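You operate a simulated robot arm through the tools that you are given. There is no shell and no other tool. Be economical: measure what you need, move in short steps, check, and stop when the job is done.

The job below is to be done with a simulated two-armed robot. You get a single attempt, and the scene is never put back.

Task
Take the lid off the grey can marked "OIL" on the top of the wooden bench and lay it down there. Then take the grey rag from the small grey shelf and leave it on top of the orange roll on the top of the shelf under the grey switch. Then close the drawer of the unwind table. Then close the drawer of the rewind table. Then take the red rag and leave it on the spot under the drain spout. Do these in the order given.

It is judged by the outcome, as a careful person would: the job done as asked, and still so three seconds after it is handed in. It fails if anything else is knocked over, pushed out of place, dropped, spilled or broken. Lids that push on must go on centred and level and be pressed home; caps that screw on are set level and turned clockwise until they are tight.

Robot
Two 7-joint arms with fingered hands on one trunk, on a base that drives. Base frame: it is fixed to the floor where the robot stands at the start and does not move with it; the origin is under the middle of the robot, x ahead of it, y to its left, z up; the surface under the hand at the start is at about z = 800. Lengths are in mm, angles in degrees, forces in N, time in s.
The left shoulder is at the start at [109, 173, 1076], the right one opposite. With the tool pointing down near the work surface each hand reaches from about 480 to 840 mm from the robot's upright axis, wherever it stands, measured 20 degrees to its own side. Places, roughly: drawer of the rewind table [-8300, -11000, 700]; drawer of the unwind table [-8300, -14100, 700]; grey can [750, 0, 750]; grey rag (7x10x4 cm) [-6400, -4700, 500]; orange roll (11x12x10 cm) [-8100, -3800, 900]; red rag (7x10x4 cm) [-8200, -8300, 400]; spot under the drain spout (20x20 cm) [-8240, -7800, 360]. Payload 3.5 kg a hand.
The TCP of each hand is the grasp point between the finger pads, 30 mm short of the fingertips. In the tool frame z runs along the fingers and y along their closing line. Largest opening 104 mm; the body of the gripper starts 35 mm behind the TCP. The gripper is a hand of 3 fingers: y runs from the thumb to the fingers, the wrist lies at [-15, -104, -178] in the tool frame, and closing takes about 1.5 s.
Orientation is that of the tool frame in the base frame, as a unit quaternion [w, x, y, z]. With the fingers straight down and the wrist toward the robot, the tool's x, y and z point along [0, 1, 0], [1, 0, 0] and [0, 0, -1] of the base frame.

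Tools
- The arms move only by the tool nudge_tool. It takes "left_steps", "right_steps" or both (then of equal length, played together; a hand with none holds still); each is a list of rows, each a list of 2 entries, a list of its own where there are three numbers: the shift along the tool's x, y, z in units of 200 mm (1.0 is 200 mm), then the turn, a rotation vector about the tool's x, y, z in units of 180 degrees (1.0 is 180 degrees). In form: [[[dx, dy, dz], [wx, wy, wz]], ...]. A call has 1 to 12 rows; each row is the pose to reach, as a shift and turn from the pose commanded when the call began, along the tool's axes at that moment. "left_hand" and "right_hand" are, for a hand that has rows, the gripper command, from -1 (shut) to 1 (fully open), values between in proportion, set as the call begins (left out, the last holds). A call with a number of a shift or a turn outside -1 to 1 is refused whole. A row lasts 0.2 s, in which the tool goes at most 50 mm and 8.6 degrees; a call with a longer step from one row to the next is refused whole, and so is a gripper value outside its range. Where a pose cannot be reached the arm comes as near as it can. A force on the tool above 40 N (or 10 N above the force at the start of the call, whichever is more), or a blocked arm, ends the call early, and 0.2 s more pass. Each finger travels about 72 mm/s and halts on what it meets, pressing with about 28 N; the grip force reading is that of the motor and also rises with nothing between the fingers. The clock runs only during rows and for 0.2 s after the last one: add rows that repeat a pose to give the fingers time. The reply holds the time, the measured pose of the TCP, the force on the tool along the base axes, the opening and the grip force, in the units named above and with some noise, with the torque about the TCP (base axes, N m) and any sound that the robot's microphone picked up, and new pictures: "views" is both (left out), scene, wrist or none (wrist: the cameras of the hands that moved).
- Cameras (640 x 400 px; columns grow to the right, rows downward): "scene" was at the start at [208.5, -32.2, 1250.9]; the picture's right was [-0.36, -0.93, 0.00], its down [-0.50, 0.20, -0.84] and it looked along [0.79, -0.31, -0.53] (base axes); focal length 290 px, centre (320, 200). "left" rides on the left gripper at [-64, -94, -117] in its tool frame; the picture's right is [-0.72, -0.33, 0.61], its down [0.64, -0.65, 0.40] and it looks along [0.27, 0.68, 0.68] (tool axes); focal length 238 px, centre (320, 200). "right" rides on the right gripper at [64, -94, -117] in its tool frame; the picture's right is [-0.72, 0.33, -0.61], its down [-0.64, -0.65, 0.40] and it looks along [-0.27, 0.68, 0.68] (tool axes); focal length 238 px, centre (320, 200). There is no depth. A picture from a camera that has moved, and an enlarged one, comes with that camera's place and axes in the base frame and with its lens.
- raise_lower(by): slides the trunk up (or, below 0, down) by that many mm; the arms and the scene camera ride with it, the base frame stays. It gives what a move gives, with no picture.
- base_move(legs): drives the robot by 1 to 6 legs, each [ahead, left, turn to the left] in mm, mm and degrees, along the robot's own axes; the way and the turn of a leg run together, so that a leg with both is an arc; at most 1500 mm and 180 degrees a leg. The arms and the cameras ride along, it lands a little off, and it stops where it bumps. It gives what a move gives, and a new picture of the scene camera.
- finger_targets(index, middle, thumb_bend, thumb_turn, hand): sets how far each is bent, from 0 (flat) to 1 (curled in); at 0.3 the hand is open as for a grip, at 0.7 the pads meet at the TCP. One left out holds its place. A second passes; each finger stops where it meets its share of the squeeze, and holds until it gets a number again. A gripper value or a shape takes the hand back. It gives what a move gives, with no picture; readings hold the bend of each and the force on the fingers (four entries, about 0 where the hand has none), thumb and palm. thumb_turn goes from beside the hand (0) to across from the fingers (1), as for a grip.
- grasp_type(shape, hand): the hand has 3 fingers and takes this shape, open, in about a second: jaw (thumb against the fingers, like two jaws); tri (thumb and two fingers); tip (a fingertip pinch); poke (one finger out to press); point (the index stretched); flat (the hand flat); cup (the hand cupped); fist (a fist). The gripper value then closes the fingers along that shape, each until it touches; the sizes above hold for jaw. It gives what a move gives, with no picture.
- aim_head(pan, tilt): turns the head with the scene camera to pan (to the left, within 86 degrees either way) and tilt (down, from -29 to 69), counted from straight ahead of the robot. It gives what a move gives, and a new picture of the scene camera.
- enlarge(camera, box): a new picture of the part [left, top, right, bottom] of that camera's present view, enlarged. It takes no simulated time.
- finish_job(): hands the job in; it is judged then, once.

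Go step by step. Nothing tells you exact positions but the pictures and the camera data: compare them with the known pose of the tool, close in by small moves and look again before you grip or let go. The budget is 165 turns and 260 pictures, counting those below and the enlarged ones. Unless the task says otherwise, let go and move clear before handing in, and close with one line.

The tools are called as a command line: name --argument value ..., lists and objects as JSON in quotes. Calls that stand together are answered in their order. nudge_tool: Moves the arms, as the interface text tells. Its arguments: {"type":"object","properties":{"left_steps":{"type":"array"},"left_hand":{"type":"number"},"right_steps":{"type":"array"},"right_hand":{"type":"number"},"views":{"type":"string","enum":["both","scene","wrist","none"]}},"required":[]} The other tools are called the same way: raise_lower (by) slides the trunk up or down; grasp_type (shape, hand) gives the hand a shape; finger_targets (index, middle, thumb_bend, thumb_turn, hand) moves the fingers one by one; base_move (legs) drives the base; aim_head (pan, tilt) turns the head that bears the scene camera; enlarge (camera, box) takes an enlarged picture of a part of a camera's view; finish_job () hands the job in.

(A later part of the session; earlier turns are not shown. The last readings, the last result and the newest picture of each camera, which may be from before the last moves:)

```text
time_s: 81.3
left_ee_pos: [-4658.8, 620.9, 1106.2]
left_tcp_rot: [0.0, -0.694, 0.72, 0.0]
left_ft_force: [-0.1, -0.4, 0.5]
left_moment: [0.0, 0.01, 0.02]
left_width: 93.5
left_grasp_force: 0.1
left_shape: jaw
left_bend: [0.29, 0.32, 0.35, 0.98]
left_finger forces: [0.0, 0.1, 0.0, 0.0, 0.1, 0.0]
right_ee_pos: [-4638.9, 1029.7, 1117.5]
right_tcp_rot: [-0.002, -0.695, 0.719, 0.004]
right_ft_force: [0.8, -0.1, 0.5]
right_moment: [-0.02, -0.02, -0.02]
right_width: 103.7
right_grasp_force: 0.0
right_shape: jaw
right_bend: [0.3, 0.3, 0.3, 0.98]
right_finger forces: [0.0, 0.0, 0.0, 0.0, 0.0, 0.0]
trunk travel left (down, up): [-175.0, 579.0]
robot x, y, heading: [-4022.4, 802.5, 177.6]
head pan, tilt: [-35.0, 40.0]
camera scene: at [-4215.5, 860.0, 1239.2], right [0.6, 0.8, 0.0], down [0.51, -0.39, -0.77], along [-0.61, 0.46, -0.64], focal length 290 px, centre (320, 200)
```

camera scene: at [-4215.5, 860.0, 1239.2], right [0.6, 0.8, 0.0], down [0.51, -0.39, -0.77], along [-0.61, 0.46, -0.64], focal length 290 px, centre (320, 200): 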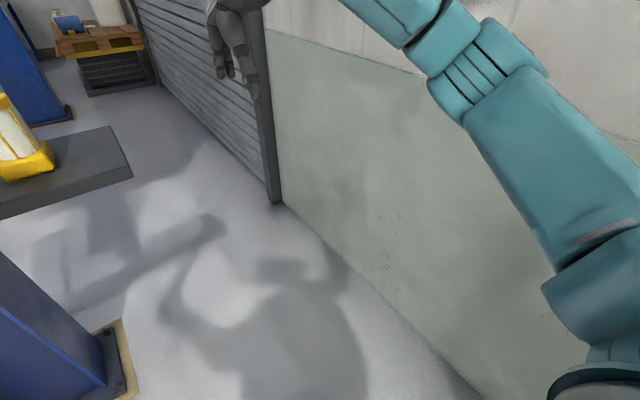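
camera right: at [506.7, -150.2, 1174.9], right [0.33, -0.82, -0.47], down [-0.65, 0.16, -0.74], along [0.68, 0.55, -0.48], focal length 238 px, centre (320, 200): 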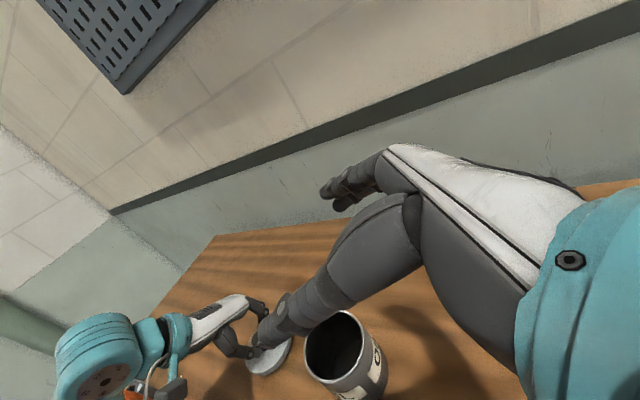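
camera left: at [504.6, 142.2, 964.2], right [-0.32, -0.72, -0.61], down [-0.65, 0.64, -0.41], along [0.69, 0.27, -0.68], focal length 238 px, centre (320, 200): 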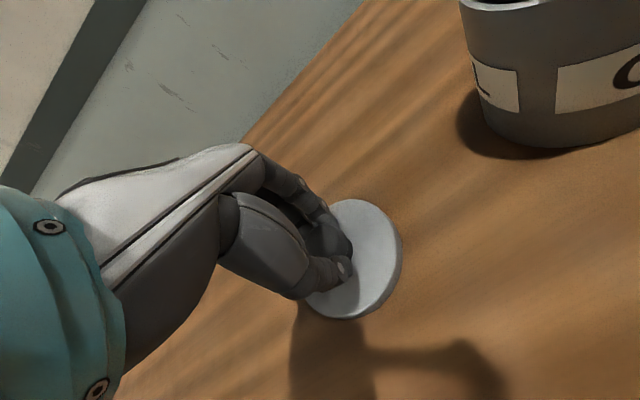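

I'll stretch the arms further forward and inward, and check the elbow spans.

nudge_tool --left_steps '[[[-0.15, 0.14, 0], [0, 0, 0]], [[-0.3, 0.28, 0], [0, 0, 0]], [[-0.45, 0.42, 0], [0, 0, 0]], [[-0.6, 0.55, 0], [0, 0, 0]]]' --right_steps '[[[0.15, 0.14, 0.1], [0, 0, 0]], [[0.3, 0.28, 0.2], [0, 0, 0]], [[0.45, 0.42, 0.3], [0, 0, 0]], [[0.55, 0.55, 0.35], [0, 0, 0]]]' --views "none"

aim_head --pan -70 --tilt 35

aim_head --pan 60 --tilt 35

```text
time_s: 82.3
left_ee_pos: [-4762.4, 748.4, 1108.1]
left_tcp_rot: [-0.003, -0.691, 0.722, 0.0]
left_ft_force: [0.5, 1.7, 1.0]
left_moment: [-0.03, -0.03, 0.01]
left_width: 93.1
left_grasp_force: 0.1
left_shape: jaw
left_bend: [0.29, 0.32, 0.35, 0.98]
left_finger forces: [0.1, 0.0, 0.0, 0.0, 0.0, 0.1]
right_ee_pos: [-4751.4, 927.5, 1048.7]
right_tcp_rot: [-0.001, -0.695, 0.719, 0.005]
right_ft_force: [0.3, -0.6, 0.4]
right_moment: [-0.01, -0.01, 0.0]
right_width: 103.6
right_grasp_force: 0.1
right_shape: jaw
right_bend: [0.3, 0.3, 0.3, 0.98]
right_finger forces: [0.1, 0.1, 0.0, 0.0, 0.1, 0.0]
trunk travel left (down, up): [-175.0, 579.0]
robot x, y, heading: [-4019.1, 803.5, 178.0]
head pan, tilt: [-35.0, 40.0]
```

```text
time_s: 83.3
left_ee_pos: [-4763.9, 745.7, 1107.1]
left_tcp_rot: [-0.001, -0.693, 0.721, 0.001]
left_ft_force: [0.7, 0.4, 0.2]
left_moment: [0.0, -0.01, -0.02]
left_width: 93.6
left_grasp_force: 0.0
left_shape: jaw
left_bend: [0.29, 0.32, 0.35, 0.98]
left_finger forces: [0.0, 0.0, 0.1, 0.1, 0.0, 0.0]
right_ee_pos: [-4752.7, 926.5, 1046.7]
right_tcp_rot: [-0.001, -0.695, 0.719, 0.004]
right_ft_force: [0.9, -0.5, 0.5]
right_moment: [-0.02, 0.0, -0.01]
right_width: 103.7
right_grasp_force: 0.1
right_shape: jaw
right_bend: [0.3, 0.3, 0.3, 0.98]
right_finger forces: [0.1, 0.1, 0.1, 0.1, 0.0, 0.0]
trunk travel left (down, up): [-175.0, 579.0]
robot x, y, heading: [-4024.6, 800.7, 178.0]
head pan, tilt: [-70.0, 35.0]
camera scene: at [-4174.8, 892.4, 1246.8], right [0.95, 0.31, 0.0], down [0.18, -0.55, -0.82], along [-0.25, 0.78, -0.57], focal length 290 px, centre (320, 200)
```

scene: 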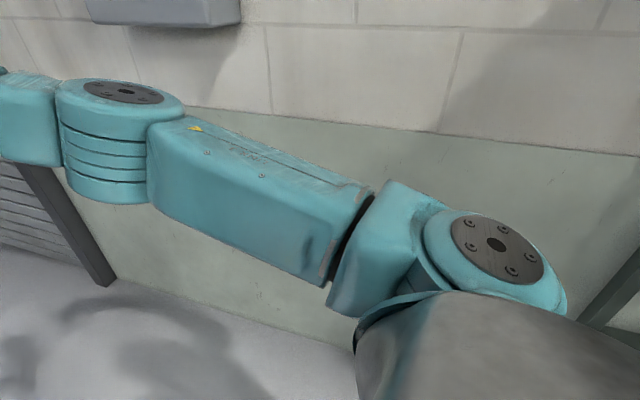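

```text
time_s: 85.5
left_ee_pos: [-4764.6, 745.9, 1107.2]
left_tcp_rot: [-0.001, -0.692, 0.722, 0.001]
left_ft_force: [0.2, 0.2, 0.1]
left_moment: [0.0, -0.01, -0.03]
left_width: 93.4
left_grasp_force: 0.0
left_shape: jaw
left_bend: [0.29, 0.32, 0.35, 0.98]
left_finger forces: [0.0, 0.0, 0.0, 0.0, 0.0, 0.0]
right_ee_pos: [-4753.7, 926.2, 1046.7]
right_tcp_rot: [-0.001, -0.695, 0.719, 0.003]
right_ft_force: [-0.3, 0.7, -0.1]
right_moment: [0.03, -0.04, 0.0]
right_width: 103.7
right_grasp_force: 0.1
right_shape: jaw
right_bend: [0.3, 0.3, 0.3, 0.98]
right_finger forces: [0.0, 0.1, 0.1, 0.0, 0.0, 0.0]
trunk travel left (down, up): [-175.0, 579.0]
robot x, y, heading: [-4022.3, 804.5, 177.7]
head pan, tilt: [60.0, 35.0]
camera scene: at [-4194.8, 734.1, 1246.8], right [-0.85, 0.53, 0.0], down [0.31, 0.49, -0.82], along [-0.44, -0.69, -0.57], focal length 290 px, centre (320, 200)
```

scene: 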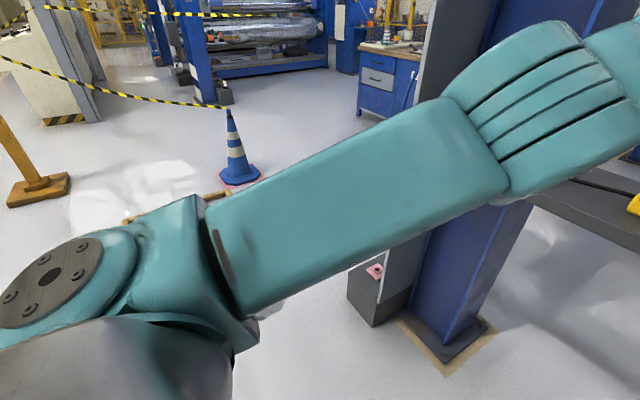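

The arms are now slim. I'll strafe right to the middle of the gap, then straighten the heading.

base_move --legs '[[0, -265, 0], [0, 0, 2]]'

```text
time_s: 87.7
left_ee_pos: [-4751.5, 984.6, 1105.2]
left_tcp_rot: [0.001, -0.706, 0.708, 0.001]
left_ft_force: [-0.1, -0.8, -0.5]
left_moment: [0.02, -0.01, 0.0]
left_width: 93.4
left_grasp_force: 0.0
left_shape: jaw
left_bend: [0.29, 0.32, 0.35, 0.98]
left_finger forces: [0.0, 0.0, 0.0, 0.0, 0.0, 0.1]
right_ee_pos: [-4746.0, 1164.2, 1048.1]
right_tcp_rot: [0.001, 0.708, -0.707, -0.004]
right_ft_force: [0.1, -0.7, 0.1]
right_moment: [-0.01, 0.03, 0.0]
right_width: 103.9
right_grasp_force: 0.1
right_shape: jaw
right_bend: [0.3, 0.3, 0.3, 0.98]
right_finger forces: [0.1, 0.1, 0.0, 0.1, 0.0, 0.0]
trunk travel left (down, up): [-175.0, 579.0]
robot x, y, heading: [-4013.2, 1066.8, 179.5]
head pan, tilt: [60.0, 35.0]
camera scene: at [-4182.0, 991.9, 1246.8], right [-0.86, 0.5, 0.0], down [0.29, 0.5, -0.82], along [-0.41, -0.71, -0.57], focal length 290 px, centre (320, 200)
```

scene: 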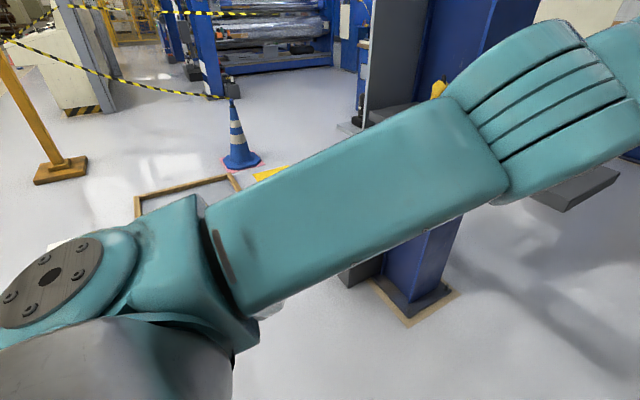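

The wall box face is at about y=1525, so there's room on the right. I'll raise the trunk 100 mm to clear the shelf's lantern and drive through.

raise_lower --by 110

base_move --legs '[[0, -20, 0.5], [900, 0, 0]]'

```text
time_s: 89.1
left_ee_pos: [-4708.1, 983.9, 1282.3]
left_tcp_rot: [-0.038, -0.705, 0.707, 0.037]
left_ft_force: [1.0, 0.2, -0.1]
left_moment: [-0.01, 0.0, 0.02]
left_width: 93.7
left_grasp_force: 0.1
left_shape: jaw
left_bend: [0.29, 0.32, 0.35, 0.98]
left_finger forces: [0.0, 0.0, 0.0, 0.1, 0.0, 0.1]
right_ee_pos: [-4737.4, 1164.9, 1173.5]
right_tcp_rot: [0.011, 0.708, -0.706, -0.015]
right_ft_force: [-0.2, 0.0, 0.5]
right_moment: [0.0, 0.0, -0.03]
right_width: 103.8
right_grasp_force: 0.0
right_shape: jaw
right_bend: [0.3, 0.3, 0.3, 0.98]
right_finger forces: [0.0, 0.0, 0.1, 0.1, 0.1, 0.0]
trunk travel left (down, up): [-285.0, 469.0]
robot x, y, heading: [-4015.5, 1069.3, 179.9]
head pan, tilt: [60.0, 35.0]
```

```text
time_s: 94.3
left_ee_pos: [-5617.7, 994.4, 1283.3]
left_tcp_rot: [0.038, 0.707, -0.705, -0.037]
left_ft_force: [-0.2, -0.6, 0.5]
left_moment: [0.01, -0.01, 0.0]
left_width: 93.4
left_grasp_force: 0.1
left_shape: jaw
left_bend: [0.29, 0.32, 0.35, 0.98]
left_finger forces: [0.0, 0.0, 0.0, 0.1, 0.0, 0.1]
right_ee_pos: [-5648.5, 1174.4, 1174.2]
right_tcp_rot: [0.011, 0.709, -0.705, -0.013]
right_ft_force: [-0.5, 0.4, 0.2]
right_moment: [0.02, -0.01, 0.02]
right_width: 104.1
right_grasp_force: 0.1
right_shape: jaw
right_bend: [0.3, 0.3, 0.3, 0.98]
right_finger forces: [0.0, 0.0, 0.0, 0.0, 0.1, 0.0]
trunk travel left (down, up): [-285.0, 469.0]
robot x, y, heading: [-4921.1, 1085.2, -179.7]
head pan, tilt: [60.0, 35.0]
camera scene: at [-5041.0, 1007.2, 1360.1], right [-0.87, 0.5, 0.0], down [0.29, 0.5, -0.82], along [-0.41, -0.71, -0.57], focal length 290 px, centre (320, 200)
```

scene: 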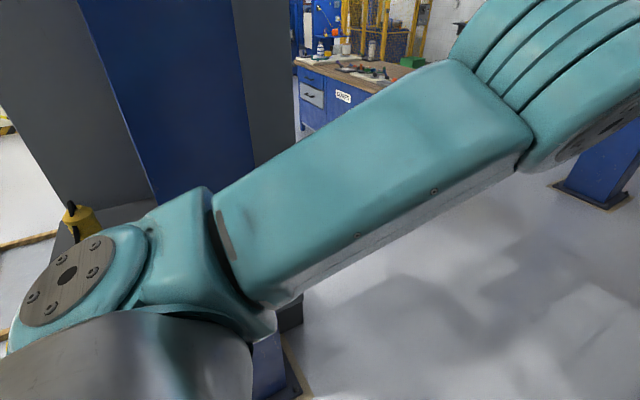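

Passing well. Continue ahead, clear of the post.

base_move --legs '[[750, 0, 0]]'

aim_head --pan 75 --tilt 20

```text
time_s: 98.3
left_ee_pos: [-6359.6, 981.9, 1283.1]
left_tcp_rot: [0.038, 0.711, -0.701, -0.037]
left_ft_force: [0.0, 0.7, 0.2]
left_moment: [-0.01, 0.03, 0.0]
left_width: 93.5
left_grasp_force: 0.0
left_shape: jaw
left_bend: [0.29, 0.32, 0.35, 0.98]
left_finger forces: [0.0, 0.0, 0.1, 0.1, 0.1, 0.0]
right_ee_pos: [-6392.3, 1161.5, 1175.1]
right_tcp_rot: [0.011, 0.714, -0.7, -0.013]
right_ft_force: [-0.4, 0.3, -1.6]
right_moment: [0.02, 0.01, -0.01]
right_width: 104.0
right_grasp_force: 0.1
right_shape: jaw
right_bend: [0.3, 0.3, 0.3, 0.98]
right_finger forces: [0.0, 0.0, 0.1, 0.0, 0.1, 0.0]
trunk travel left (down, up): [-285.0, 469.0]
robot x, y, heading: [-5666.4, 1073.2, -179.5]
head pan, tilt: [60.0, 35.0]
camera scene: at [-5783.8, 999.4, 1360.1], right [-0.87, 0.49, 0.0], down [0.28, 0.5, -0.82], along [-0.4, -0.72, -0.57], focal length 290 px, centre (320, 200)
```

scene: 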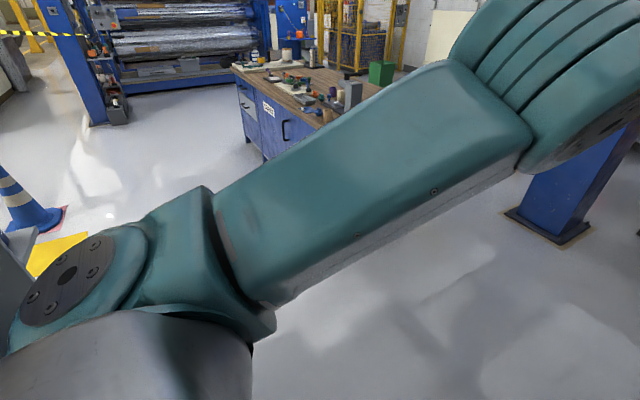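

```text
time_s: 99.1
left_ee_pos: [-6358.8, 980.0, 1282.7]
left_tcp_rot: [0.038, 0.711, -0.701, -0.038]
left_ft_force: [-1.0, 0.1, -0.8]
left_moment: [0.0, -0.02, 0.01]
left_width: 93.5
left_grasp_force: 0.1
left_shape: jaw
left_bend: [0.29, 0.32, 0.35, 0.98]
left_finger forces: [0.0, 0.0, 0.0, 0.0, 0.0, 0.1]
right_ee_pos: [-6391.2, 1161.0, 1175.2]
right_tcp_rot: [0.011, 0.713, -0.701, -0.014]
right_ft_force: [0.5, 0.6, -0.8]
right_moment: [-0.03, 0.01, 0.03]
right_width: 104.1
right_grasp_force: 0.0
right_shape: jaw
right_bend: [0.3, 0.3, 0.3, 0.98]
right_finger forces: [0.1, 0.0, 0.1, 0.0, 0.0, 0.0]
trunk travel left (down, up): [-285.0, 469.0]
robot x, y, heading: [-5662.4, 1080.0, -179.2]
head pan, tilt: [75.0, 20.0]
camera scene: at [-5763.4, 986.0, 1383.9], right [-0.97, 0.25, 0.0], down [0.08, 0.33, -0.94], along [-0.23, -0.91, -0.34], focal length 290 px, centre (320, 200)
```

scene: 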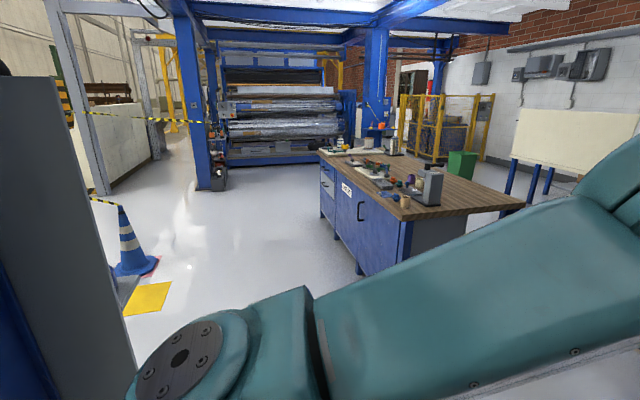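

The way ahead (−y) between the CORES bench and the cone is open. I'll turn left and drive along it.

base_move --legs '[[0, 0, 89], [1400, 0, 0], [1400, 0, 0], [700, 0, 0]]'

aim_head --pan -15 --tilt 20

aim_head --pan -60 --tilt 15

```text
time_s: 119.8
left_ee_pos: [-5714.0, -3126.7, 1283.1]
left_tcp_rot: [0.053, 0.998, -0.018, -0.001]
left_ft_force: [-0.1, -0.6, -0.2]
left_moment: [0.01, 0.01, 0.04]
left_width: 93.6
left_grasp_force: 0.1
left_shape: jaw
left_bend: [0.29, 0.32, 0.35, 0.98]
left_finger forces: [0.0, 0.1, 0.0, 0.1, 0.1, 0.0]
right_ee_pos: [-5895.8, -3148.3, 1175.3]
right_tcp_rot: [0.017, 1.0, -0.017, -0.002]
right_ft_force: [-0.3, -0.1, 0.1]
right_moment: [0.01, -0.03, 0.02]
right_width: 104.0
right_grasp_force: 0.1
right_shape: jaw
right_bend: [0.3, 0.3, 0.3, 0.98]
right_finger forces: [0.1, 0.1, 0.0, 0.0, 0.0, 0.0]
trunk travel left (down, up): [-285.0, 469.0]
robot x, y, heading: [-5774.9, -2429.3, -92.0]
head pan, tilt: [75.0, 20.0]
camera scene: at [-5687.8, -2529.5, 1384.0], right [-0.29, -0.96, 0.0], down [-0.33, 0.1, -0.94], along [0.9, -0.28, -0.34], focal length 290 px, centre (320, 200)
```

scene: 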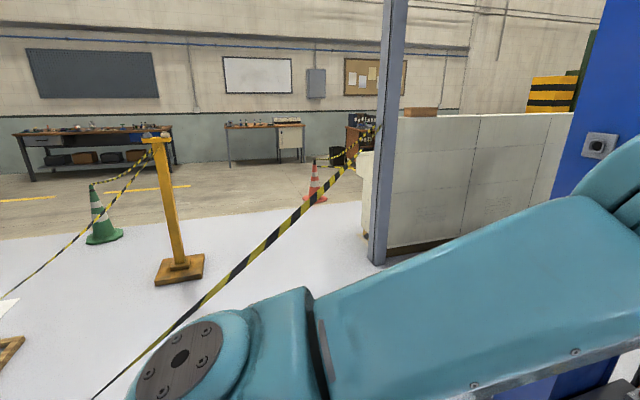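

```text
time_s: 121.5
left_ee_pos: [-5711.9, -3124.4, 1281.9]
left_tcp_rot: [0.053, 0.998, -0.018, -0.001]
left_ft_force: [0.4, 0.8, 0.1]
left_moment: [-0.04, 0.0, 0.01]
left_width: 93.6
left_grasp_force: 0.0
left_shape: jaw
left_bend: [0.29, 0.32, 0.35, 0.98]
left_finger forces: [0.0, 0.0, 0.0, 0.0, 0.1, 0.0]
right_ee_pos: [-5893.6, -3147.9, 1174.2]
right_tcp_rot: [0.018, 1.0, -0.016, -0.002]
right_ft_force: [0.8, -0.1, -0.4]
right_moment: [0.03, 0.01, -0.01]
right_width: 103.5
right_grasp_force: 0.2
right_shape: jaw
right_bend: [0.3, 0.3, 0.3, 0.98]
right_finger forces: [0.1, 0.0, 0.0, 0.1, 0.0, 0.0]
trunk travel left (down, up): [-285.0, 469.0]
robot x, y, heading: [-5777.0, -2426.8, -92.2]
head pan, tilt: [-15.0, 20.0]
camera scene: at [-5804.1, -2590.7, 1384.0], right [-0.96, 0.29, 0.0], down [0.1, 0.33, -0.94], along [-0.28, -0.9, -0.34], focal length 290 px, centre (320, 200)
```

scene: 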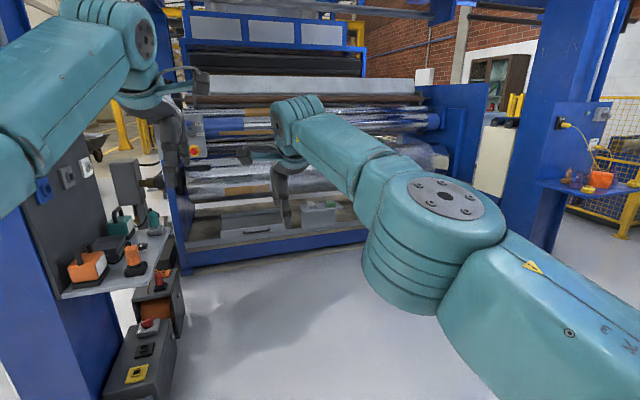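

```text
time_s: 122.6
left_ee_pos: [-5712.0, -3124.3, 1283.8]
left_tcp_rot: [0.054, 0.998, -0.019, 0.0]
left_ft_force: [-0.6, -0.2, -0.6]
left_moment: [0.01, 0.0, -0.01]
left_width: 93.3
left_grasp_force: 0.0
left_shape: jaw
left_bend: [0.29, 0.32, 0.35, 0.98]
left_finger forces: [0.0, 0.0, 0.0, 0.0, 0.0, 0.0]
right_ee_pos: [-5896.2, -3149.0, 1176.1]
right_tcp_rot: [0.017, 1.0, -0.017, -0.002]
right_ft_force: [0.4, 0.5, 0.1]
right_moment: [-0.01, -0.03, 0.0]
right_width: 103.6
right_grasp_force: 0.1
right_shape: jaw
right_bend: [0.3, 0.3, 0.3, 0.98]
right_finger forces: [0.0, 0.0, 0.0, 0.0, 0.0, 0.1]
trunk travel left (down, up): [-285.0, 469.0]
robot x, y, heading: [-5774.0, -2426.3, -91.8]
head pan, tilt: [-60.0, 15.0]
camera scene: at [-5859.3, -2545.5, 1392.1], right [-0.47, 0.88, 0.0], down [0.23, 0.12, -0.97], along [-0.85, -0.45, -0.26], focal length 290 px, centre (320, 200)
```

scene: 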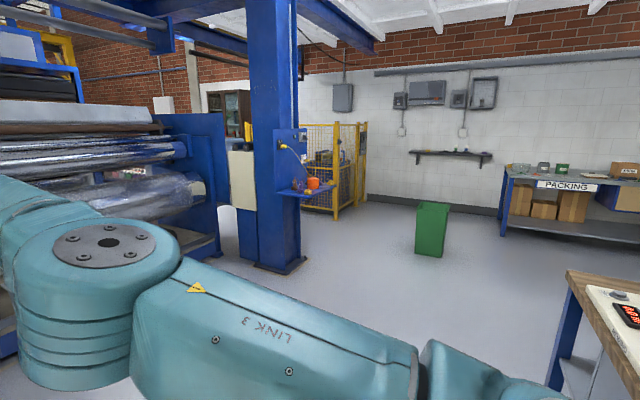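

Column 2 at right carries the shelf with an orange roll under a switch. I'll enlarge that and look for the small grey shelf at the machine.

enlarge --camera "scene" --box '[230, 100, 390, 220]'

aim_head --pan -18 --tilt 20

enlarge --camera "scene" --box '[200, 130, 440, 280]'

```text
3.33 times, centred on (310, 160) of scene
camera zoom: at [-5859.3, -2545.5, 1392.1], right [-0.47, 0.88, 0.0], down [0.23, 0.12, -0.97], along [-0.85, -0.45, -0.26], focal length 966 px, centre (353, 333)
```

zoom: 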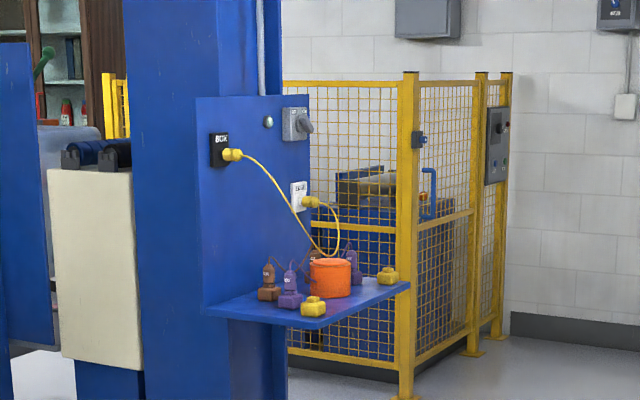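

```text
time_s: 123.7
left_ee_pos: [-5712.4, -3125.2, 1282.8]
left_tcp_rot: [0.052, 0.998, -0.018, -0.001]
left_ft_force: [0.1, 0.7, 0.6]
left_moment: [-0.01, 0.01, 0.02]
left_width: 93.6
left_grasp_force: 0.0
left_shape: jaw
left_bend: [0.29, 0.32, 0.35, 0.98]
left_finger forces: [0.0, 0.1, 0.0, 0.0, 0.0, 0.1]
right_ee_pos: [-5895.2, -3149.2, 1175.7]
right_tcp_rot: [0.017, 1.0, -0.017, -0.002]
right_ft_force: [0.1, 0.8, -0.3]
right_moment: [0.04, -0.05, -0.04]
right_width: 104.0
right_grasp_force: 0.1
right_shape: jaw
right_bend: [0.3, 0.3, 0.3, 0.98]
right_finger forces: [0.1, 0.0, 0.0, 0.0, 0.0, 0.0]
trunk travel left (down, up): [-285.0, 469.0]
robot x, y, heading: [-5774.6, -2427.5, -92.1]
head pan, tilt: [-18.0, 20.0]
camera scene: at [-5808.9, -2589.1, 1384.0], right [-0.94, 0.34, 0.0], down [0.12, 0.32, -0.94], along [-0.32, -0.88, -0.34], focal length 290 px, centre (320, 200)
```

scene: 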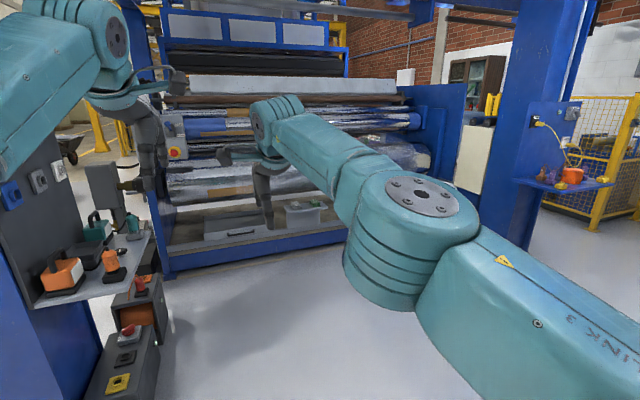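

```text
2.67 times, centred on (320, 205) of scene
camera zoom: at [-5808.9, -2589.1, 1384.0], right [-0.94, 0.34, 0.0], down [0.12, 0.32, -0.94], along [-0.32, -0.88, -0.34], focal length 773 px, centre (320, 187)
```

zoom: 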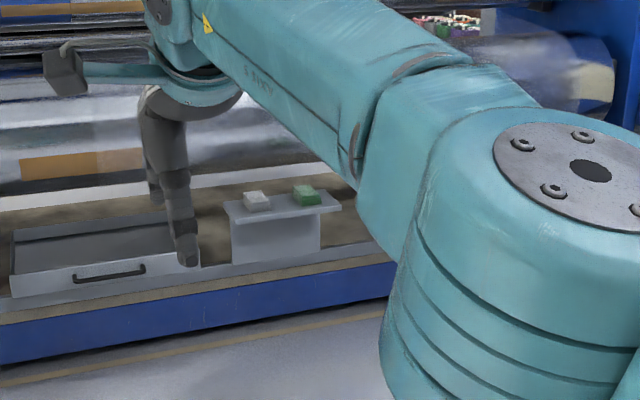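

The grey rag lies with a green one on the small grey shelf at the machine base, near [-6405, -4820, 500]. I'll draw the arms back, lower the trunk and drive closer.

nudge_tool --left_steps '[[[0.14, -0.16, 0], [0, 0, 0]], [[0.28, -0.33, 0], [0, 0, 0]], [[0.42, -0.5, 0], [0, 0, 0]], [[0.56, -0.66, 0], [0, 0, 0]], [[0.7, -0.83, 0], [0, 0, 0]], [[0.84, -1.0, 0], [0, 0, 0]]]' --right_steps '[[[-0.14, -0.16, 0], [0, 0, 0]], [[-0.28, -0.33, 0], [0, 0, 0]], [[-0.42, -0.5, 0], [0, 0, 0]], [[-0.56, -0.66, 0], [0, 0, 0]], [[-0.7, -0.83, 0], [0, 0, 0]], [[-0.84, -1.0, 0], [0, 0, 0]]]' --views "none"

base_move --legs '[[600, -400, 2], [700, -200, 0]]'

aim_head --pan 0 --tilt 35

```text
time_s: 125.1
left_ee_pos: [-5536.2, -2932.7, 1261.1]
left_tcp_rot: [0.053, 0.998, -0.018, -0.001]
left_ft_force: [0.2, 0.0, -0.3]
left_moment: [0.02, -0.02, -0.03]
left_width: 93.6
left_grasp_force: 0.1
left_shape: jaw
left_bend: [0.29, 0.32, 0.35, 0.98]
left_finger forces: [0.1, 0.1, 0.1, 0.0, 0.0, 0.1]
right_ee_pos: [-5915.0, -3146.3, 1184.0]
right_tcp_rot: [0.017, 1.0, -0.017, -0.003]
right_ft_force: [0.0, 0.4, 0.7]
right_moment: [0.01, 0.0, 0.01]
right_width: 103.9
right_grasp_force: 0.2
right_shape: jaw
right_bend: [0.3, 0.3, 0.3, 0.98]
right_finger forces: [0.0, 0.0, 0.1, 0.1, 0.1, 0.0]
right hand out of reach, approached as far as the arm can: row 1, 2, 3, 4, 5, 6
trunk travel left (down, up): [-285.0, 469.0]
robot x, y, heading: [-5775.2, -2430.1, -91.8]
head pan, tilt: [-18.0, 20.0]
```

```text
time_s: 132.7
left_ee_pos: [-6109.2, -4226.2, 1261.9]
left_tcp_rot: [0.054, 0.998, 0.01, 0.001]
left_ft_force: [0.1, 0.0, 0.8]
left_moment: [0.0, 0.01, 0.0]
left_width: 93.8
left_grasp_force: 0.0
left_shape: jaw
left_bend: [0.29, 0.32, 0.35, 0.98]
left_finger forces: [0.0, 0.0, 0.0, 0.0, 0.1, 0.0]
right_ee_pos: [-6474.2, -4461.4, 1183.5]
right_tcp_rot: [0.017, 1.0, 0.012, -0.003]
right_ft_force: [0.2, -0.5, 0.5]
right_moment: [0.01, -0.01, -0.02]
right_width: 103.9
right_grasp_force: 0.0
right_shape: jaw
right_bend: [0.3, 0.3, 0.3, 0.98]
right_finger forces: [0.0, 0.0, 0.0, 0.0, 0.1, 0.0]
trunk travel left (down, up): [-285.0, 469.0]
robot x, y, heading: [-6377.2, -3735.9, -89.0]
head pan, tilt: [-18.0, 20.0]
camera scene: at [-6399.8, -3898.5, 1383.9], right [-0.96, 0.29, 0.0], down [0.1, 0.33, -0.94], along [-0.27, -0.9, -0.34], focal length 290 px, centre (320, 200)
```

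scene: 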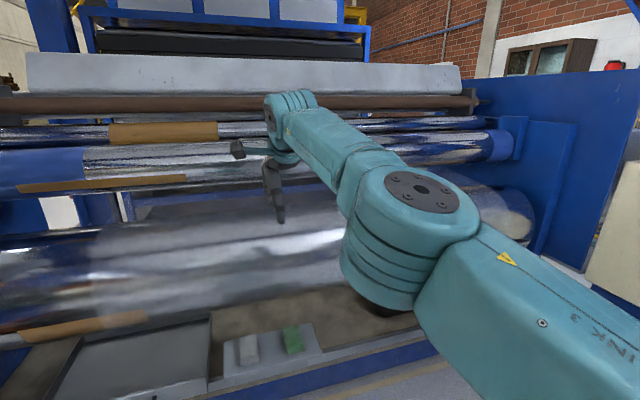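

```text
time_s: 133.5
left_ee_pos: [-6108.8, -4225.4, 1262.6]
left_tcp_rot: [0.053, 0.999, 0.009, 0.0]
left_ft_force: [-0.1, 0.0, -0.2]
left_moment: [0.03, 0.0, 0.01]
left_width: 93.7
left_grasp_force: 0.2
left_shape: jaw
left_bend: [0.29, 0.32, 0.35, 0.98]
left_finger forces: [0.0, 0.1, 0.1, 0.0, 0.0, 0.0]
right_ee_pos: [-6474.5, -4461.4, 1184.1]
right_tcp_rot: [0.017, 1.0, 0.011, -0.002]
right_ft_force: [0.1, -0.2, 0.2]
right_moment: [0.01, -0.03, -0.04]
right_width: 103.8
right_grasp_force: 0.1
right_shape: jaw
right_bend: [0.3, 0.3, 0.3, 0.98]
right_finger forces: [0.1, 0.1, 0.1, 0.0, 0.1, 0.0]
trunk travel left (down, up): [-285.0, 469.0]
robot x, y, heading: [-6375.4, -3736.0, -88.9]
head pan, tilt: [0.0, 35.0]
camera scene: at [-6371.1, -3897.1, 1360.2], right [-1.0, -0.02, 0.0], down [-0.01, 0.57, -0.82], along [0.02, -0.82, -0.57], focal length 290 px, centre (320, 200)
```

scene: 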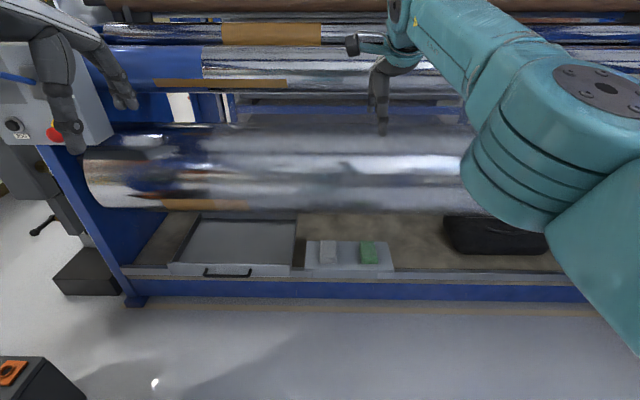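

The grey rag triangulates to about [-6376, -4710, 548]. I'll first bring the right arm out of its stretched pose and lower the trunk.

raise_lower --by -110

nudge_tool --right_steps '[[[-0.05, -0.15, 0.0], [0, 0, 0]], [[-0.1, -0.3, 0.0], [0, 0, 0]], [[-0.15, -0.45, 0.0], [0, 0, 0]], [[-0.2, -0.6, 0.0], [0, 0, 0]], [[-0.25, -0.8, 0.0], [0, 0, 0]], [[-0.3, -1.0, 0.0], [0, 0, 0]]]' --views "none"

```text
time_s: 134.9
left_ee_pos: [-6110.0, -4226.1, 1154.0]
left_tcp_rot: [0.054, 0.998, 0.01, 0.001]
left_ft_force: [0.2, -0.2, -0.2]
left_moment: [-0.03, -0.01, 0.02]
left_width: 93.3
left_grasp_force: 0.0
left_shape: jaw
left_bend: [0.29, 0.32, 0.35, 0.98]
left_finger forces: [0.0, 0.0, 0.0, 0.0, 0.1, 0.0]
right_ee_pos: [-6474.1, -4494.7, 1003.6]
right_tcp_rot: [-0.037, 0.999, 0.011, -0.003]
right_ft_force: [1.4, -0.2, -0.3]
right_moment: [-0.04, 0.02, -0.02]
right_width: 103.9
right_grasp_force: 0.0
right_shape: jaw
right_bend: [0.3, 0.3, 0.3, 0.98]
right_finger forces: [0.0, 0.0, 0.0, 0.1, 0.0, 0.0]
trunk travel left (down, up): [-175.0, 579.0]
robot x, y, heading: [-6374.5, -3736.8, -88.7]
head pan, tilt: [0.0, 35.0]
```

```text
time_s: 136.3
left_ee_pos: [-6107.7, -4227.3, 1151.9]
left_tcp_rot: [0.053, 0.999, 0.009, 0.0]
left_ft_force: [0.0, 0.0, -0.1]
left_moment: [-0.02, 0.0, 0.04]
left_width: 93.2
left_grasp_force: 0.1
left_shape: jaw
left_bend: [0.29, 0.32, 0.35, 0.98]
left_finger forces: [0.0, 0.0, 0.0, 0.0, 0.1, 0.0]
right_ee_pos: [-6474.0, -4493.9, 1007.0]
right_tcp_rot: [-0.039, 0.999, 0.012, -0.003]
right_ft_force: [-0.1, 0.4, 0.4]
right_moment: [-0.01, 0.01, -0.01]
right_width: 103.8
right_grasp_force: 0.1
right_shape: jaw
right_bend: [0.3, 0.3, 0.3, 0.98]
right_finger forces: [0.0, 0.0, 0.0, 0.0, 0.0, 0.0]
right hand out of reach, approached as far as the arm can: row 1, 2, 3, 4, 5, 6
trunk travel left (down, up): [-175.0, 579.0]
robot x, y, heading: [-6375.1, -3737.4, -88.8]
head pan, tilt: [0.0, 35.0]
```

The right arm is at a straight-elbow singularity. I'll try to break out with a sideways and downward motion.

nudge_tool --right_steps '[[[0, 0, 0], [0, 0, 0]], [[-0.1, 0, 0.1], [0, 0, 0]], [[-0.2, 0, 0.2], [0, 0, 0]], [[-0.3, 0, 0.3], [0, 0, 0]], [[-0.4, 0, 0.4], [0, 0, 0]]]' --views "scene"

```text
time_s: 137.5
left_ee_pos: [-6108.9, -4226.8, 1152.7]
left_tcp_rot: [0.053, 0.999, 0.01, 0.0]
left_ft_force: [0.5, -0.6, 0.8]
left_moment: [0.03, 0.01, 0.03]
left_width: 93.6
left_grasp_force: 0.0
left_shape: jaw
left_bend: [0.29, 0.32, 0.35, 0.98]
left_finger forces: [0.0, 0.0, 0.0, 0.1, 0.0, 0.0]
right_ee_pos: [-6560.0, -4489.0, 925.5]
right_tcp_rot: [-0.037, 0.999, 0.012, -0.003]
right_ft_force: [0.1, 0.0, 0.2]
right_moment: [-0.02, 0.01, 0.01]
right_width: 104.1
right_grasp_force: 0.0
right_shape: jaw
right_bend: [0.3, 0.3, 0.3, 0.97]
right_finger forces: [0.0, 0.0, 0.0, 0.1, 0.0, 0.0]
right hand out of reach, approached as far as the arm can: row 2
trunk travel left (down, up): [-175.0, 579.0]
robot x, y, heading: [-6370.6, -3731.2, -89.1]
head pan, tilt: [0.0, 35.0]
camera scene: at [-6370.1, -3947.8, 1246.7], right [-1.0, -0.02, 0.0], down [-0.01, 0.57, -0.82], along [0.02, -0.82, -0.57], focal length 290 px, centre (320, 200)
```

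scene: 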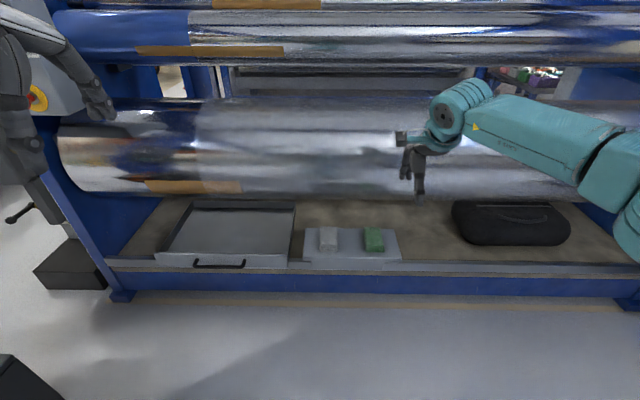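

It moves again. Now retract it.

nudge_tool --right_steps '[[[-0.05, -0.2, -0.1], [0, 0, 0]], [[-0.1, -0.4, -0.2], [0, 0, 0]], [[-0.15, -0.6, -0.3], [0, 0, 0]], [[-0.2, -0.8, -0.4], [0, 0, 0]], [[-0.25, -1.0, -0.5], [0, 0, 0]]]' --views "none"

```text
time_s: 138.7
left_ee_pos: [-6108.9, -4225.9, 1151.2]
left_tcp_rot: [0.055, 0.998, 0.01, 0.0]
left_ft_force: [0.3, 0.2, -0.4]
left_moment: [0.04, 0.04, 0.04]
left_width: 93.8
left_grasp_force: 0.1
left_shape: jaw
left_bend: [0.29, 0.32, 0.35, 0.98]
left_finger forces: [0.0, 0.0, 0.1, 0.0, 0.0, 0.0]
right_ee_pos: [-6615.8, -4294.5, 1041.3]
right_tcp_rot: [-0.038, 0.999, 0.011, -0.002]
right_ft_force: [0.2, -0.2, -0.2]
right_moment: [-0.04, 0.02, -0.01]
right_width: 103.8
right_grasp_force: 0.1
right_shape: jaw
right_bend: [0.3, 0.3, 0.3, 0.97]
right_finger forces: [0.0, 0.0, 0.0, 0.0, 0.1, 0.0]
trunk travel left (down, up): [-175.0, 579.0]
robot x, y, heading: [-6374.4, -3735.0, -89.0]
head pan, tilt: [0.0, 35.0]
```

Right arm recovered. I'll drive so the rag lies ahead-right within the right hand's reach, first drawing the left hand back a bit.

nudge_tool --left_steps '[[[0, -0.1, 0], [0, 0, 0]], [[0, -0.25, 0], [0, 0, 0]], [[0, -0.4, 0], [0, 0, 0]]]' --views "none"

base_move --legs '[[340, 190, -1]]'

aim_head --pan -15 --tilt 50

```text
time_s: 139.5
left_ee_pos: [-6110.4, -4149.1, 1142.1]
left_tcp_rot: [0.053, 0.999, 0.009, 0.0]
left_ft_force: [1.2, 0.2, 0.6]
left_moment: [0.04, 0.02, 0.03]
left_width: 93.9
left_grasp_force: 0.1
left_shape: jaw
left_bend: [0.29, 0.32, 0.35, 0.98]
left_finger forces: [0.1, 0.0, 0.0, 0.1, 0.0, 0.0]
right_ee_pos: [-6613.2, -4295.3, 1040.2]
right_tcp_rot: [-0.038, 0.999, 0.011, -0.003]
right_ft_force: [0.2, 0.5, -0.6]
right_moment: [0.02, -0.03, 0.0]
right_width: 103.9
right_grasp_force: 0.1
right_shape: jaw
right_bend: [0.3, 0.3, 0.3, 0.97]
right_finger forces: [0.0, 0.0, 0.0, 0.0, 0.1, 0.1]
trunk travel left (down, up): [-175.0, 579.0]
robot x, y, heading: [-6374.5, -3733.4, -89.1]
head pan, tilt: [0.0, 35.0]
```

```text
time_s: 141.9
left_ee_pos: [-5928.7, -4491.3, 1142.0]
left_tcp_rot: [0.053, 0.999, -0.003, 0.0]
left_ft_force: [0.1, 0.2, -0.6]
left_moment: [0.0, -0.02, -0.02]
left_width: 93.6
left_grasp_force: 0.1
left_shape: jaw
left_bend: [0.29, 0.32, 0.35, 0.98]
left_finger forces: [0.0, 0.0, 0.0, 0.0, 0.1, 0.0]
right_ee_pos: [-6435.0, -4626.2, 1039.0]
right_tcp_rot: [-0.037, 0.999, -0.001, -0.002]
right_ft_force: [-1.0, 0.4, -0.3]
right_moment: [0.02, 0.03, -0.03]
right_width: 103.9
right_grasp_force: 0.1
right_shape: jaw
right_bend: [0.3, 0.3, 0.3, 0.97]
right_finger forces: [0.0, 0.1, 0.0, 0.0, 0.0, 0.0]
trunk travel left (down, up): [-175.0, 579.0]
robot x, y, heading: [-6181.5, -4068.3, -90.1]
head pan, tilt: [0.0, 35.0]
camera scene: at [-6182.0, -4284.5, 1246.7], right [-1.0, 0.0, 0.0], down [0.0, 0.57, -0.82], along [0.0, -0.82, -0.57], focal length 290 px, centre (320, 200)
```

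scene: 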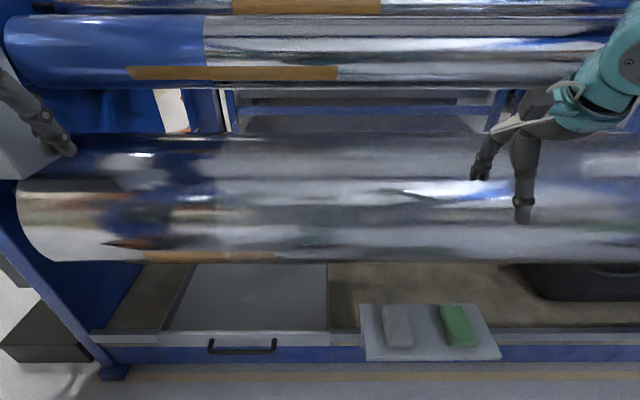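

```text
time_s: 142.7
left_ee_pos: [-5927.9, -4491.5, 1143.3]
left_tcp_rot: [0.053, 0.999, -0.002, -0.001]
left_ft_force: [-0.3, 0.8, -0.2]
left_moment: [-0.02, 0.02, -0.03]
left_width: 93.4
left_grasp_force: 0.1
left_shape: jaw
left_bend: [0.29, 0.32, 0.35, 0.98]
left_finger forces: [0.0, 0.0, 0.0, 0.0, 0.0, 0.1]
right_ee_pos: [-6435.1, -4627.8, 1040.6]
right_tcp_rot: [-0.037, 0.999, 0.0, -0.003]
right_ft_force: [0.0, 1.0, 0.4]
right_moment: [-0.04, 0.03, -0.01]
right_width: 104.1
right_grasp_force: 0.1
right_shape: jaw
right_bend: [0.3, 0.3, 0.3, 0.97]
right_finger forces: [0.0, 0.0, 0.1, 0.0, 0.0, 0.1]
trunk travel left (down, up): [-175.0, 579.0]
robot x, y, heading: [-6180.8, -4069.7, -90.3]
head pan, tilt: [-15.0, 50.0]
camera scene: at [-6202.1, -4270.4, 1225.1], right [-0.96, 0.26, 0.0], down [0.2, 0.74, -0.64], along [-0.17, -0.62, -0.77], focal length 290 px, centre (320, 200)
```

scene: 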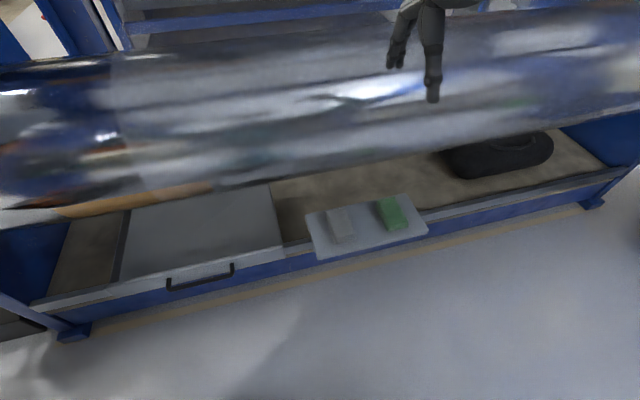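

Consistent: grey rag at about [-6382, -4712, 548], with the film roll's front at y≈-4842. I'll turn the right hand so it closes along x with a 20° forward tilt, and start descending.

nudge_tool --right_steps '[[[0.022, -0.005, 0.08], [-0.0087, -0.0087, -0.041]], [[0.044, -0.01, 0.16], [-0.0174, -0.0174, -0.082]], [[0.066, -0.016, 0.24], [-0.0262, -0.0262, -0.123]], [[0.088, -0.022, 0.32], [-0.0349, -0.0349, -0.164]], [[0.11, -0.027, 0.4], [-0.0436, -0.0436, -0.205]], [[0.132, -0.032, 0.48], [-0.0523, -0.0523, -0.246]], [[0.154, -0.038, 0.56], [-0.061, -0.061, -0.287]], [[0.176, -0.043, 0.64], [-0.0697, -0.0697, -0.328]], [[0.2, -0.05, 0.72], [-0.0785, -0.0785, -0.369]], [[0.22, -0.055, 0.8], [-0.0872, -0.0872, -0.41]], [[0.24, -0.06, 0.88], [-0.0959, -0.0959, -0.451]], [[0.265, -0.065, 0.957], [-0.1046, -0.1046, -0.492]]]' --right_hand 1

```text
time_s: 145.3
left_ee_pos: [-5928.6, -4491.7, 1144.2]
left_tcp_rot: [0.054, 0.999, -0.002, 0.001]
left_ft_force: [0.5, -0.5, -1.1]
left_moment: [0.0, 0.01, -0.03]
left_width: 93.4
left_grasp_force: 0.1
left_shape: jaw
left_bend: [0.29, 0.32, 0.35, 0.98]
left_finger forces: [0.0, 0.0, 0.0, 0.1, 0.1, 0.0]
right_ee_pos: [-6310.1, -4563.2, 807.7]
right_tcp_rot: [0.127, 0.7, 0.691, -0.131]
right_ft_force: [0.4, 0.2, -1.0]
right_moment: [-0.01, 0.0, 0.03]
right_width: 103.7
right_grasp_force: 0.2
right_shape: jaw
right_bend: [0.3, 0.3, 0.3, 0.98]
right_finger forces: [0.1, 0.1, 0.1, 0.0, 0.0, 0.0]
right hand out of reach, approached as far as the arm can: row 7, 8, 9, 10, 11, 12
trunk travel left (down, up): [-175.0, 579.0]
robot x, y, heading: [-6183.2, -4070.3, -90.3]
head pan, tilt: [-15.0, 50.0]
camera scene: at [-6202.5, -4270.1, 1225.1], right [-0.96, 0.26, 0.0], down [0.2, 0.74, -0.64], along [-0.17, -0.62, -0.77], focal length 290 px, centre (320, 200)
camera right: at [-6402.9, -4459.0, 894.2], right [0.32, -0.46, 0.83], down [-0.66, -0.73, -0.15], along [0.67, -0.5, -0.54], focal length 238 px, centre (320, 200)
```

scene: 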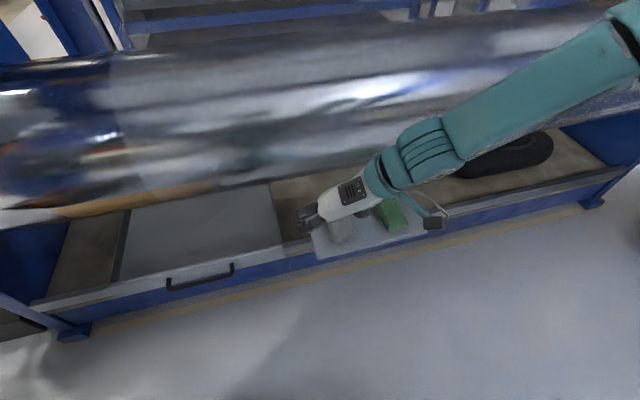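
right: 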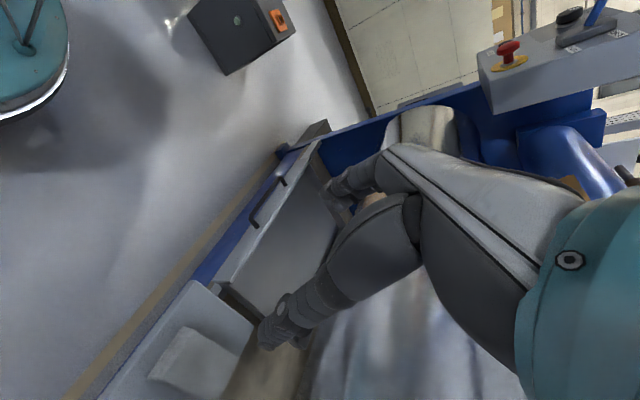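

The arm is near a limit in that pose. I'll lower the trunk to bring the hand down, then see where it stands.

raise_lower --by -150

nudge_tool --right_steps '[[[0, 0, 0], [0, 0, 0]], [[-0.05, -0.1, 0.0], [0, 0, 0]], [[-0.1, -0.2, 0.0], [0, 0, 0]]]'

```text
time_s: 147.1
left_ee_pos: [-5929.3, -4490.8, 992.6]
left_tcp_rot: [0.053, 0.999, -0.002, 0.0]
left_ft_force: [0.5, 0.1, -0.4]
left_moment: [-0.04, 0.01, -0.02]
left_width: 93.7
left_grasp_force: 0.1
left_shape: jaw
left_bend: [0.29, 0.32, 0.35, 0.98]
left_finger forces: [0.0, 0.0, 0.0, 0.0, 0.0, 0.0]
right_ee_pos: [-6310.8, -4561.0, 654.6]
right_tcp_rot: [0.119, 0.696, 0.697, -0.123]
right_ft_force: [-0.2, -0.1, -0.4]
right_moment: [-0.01, 0.05, -0.01]
right_width: 103.6
right_grasp_force: 0.0
right_shape: jaw
right_bend: [0.3, 0.3, 0.3, 0.98]
right_finger forces: [0.1, 0.1, 0.1, 0.1, 0.0, 0.0]
trunk travel left (down, up): [-25.0, 729.0]
robot x, y, heading: [-6178.7, -4069.2, -90.3]
head pan, tilt: [-15.0, 50.0]
```

```text
time_s: 147.8
left_ee_pos: [-5928.6, -4492.3, 993.4]
left_tcp_rot: [0.053, 0.999, -0.002, -0.001]
left_ft_force: [-0.6, -0.3, -0.2]
left_moment: [0.02, 0.03, -0.02]
left_width: 93.4
left_grasp_force: 0.0
left_shape: jaw
left_bend: [0.29, 0.32, 0.35, 0.98]
left_finger forces: [0.1, 0.0, 0.0, 0.0, 0.0, 0.0]
right_ee_pos: [-6330.8, -4572.8, 651.9]
right_tcp_rot: [0.12, 0.698, 0.695, -0.124]
right_ft_force: [0.2, 0.3, 0.4]
right_moment: [-0.01, 0.01, -0.02]
right_width: 103.8
right_grasp_force: 0.1
right_shape: jaw
right_bend: [0.3, 0.3, 0.3, 0.98]
right_finger forces: [0.1, 0.0, 0.1, 0.1, 0.1, 0.0]
right hand out of reach, approached as far as the arm can: row 3
trunk travel left (down, up): [-25.0, 729.0]
robot x, y, heading: [-6181.2, -4070.5, -90.3]
head pan, tilt: [-15.0, 50.0]
camera scene: at [-6202.5, -4358.2, 1065.6], right [-0.96, 0.26, 0.0], down [0.2, 0.74, -0.64], along [-0.17, -0.62, -0.77], focal length 290 px, centre (320, 200)
camera right: at [-6423.9, -4472.4, 741.3], right [0.33, -0.47, 0.82], down [-0.66, -0.74, -0.16], along [0.68, -0.48, -0.55], focal length 238 px, centre (320, 200)
```

scene: 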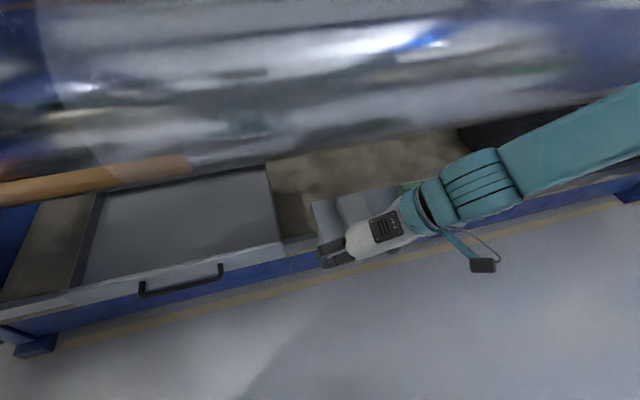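
right: 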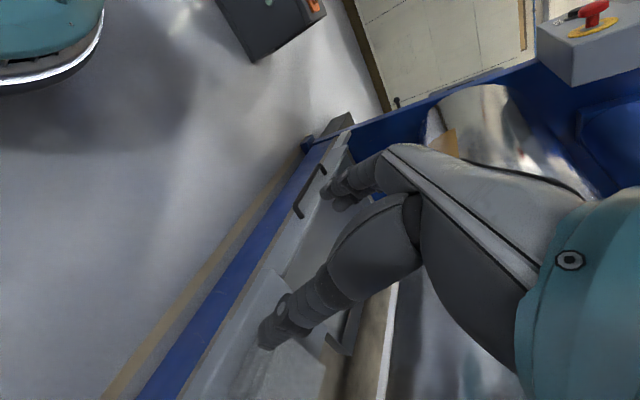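

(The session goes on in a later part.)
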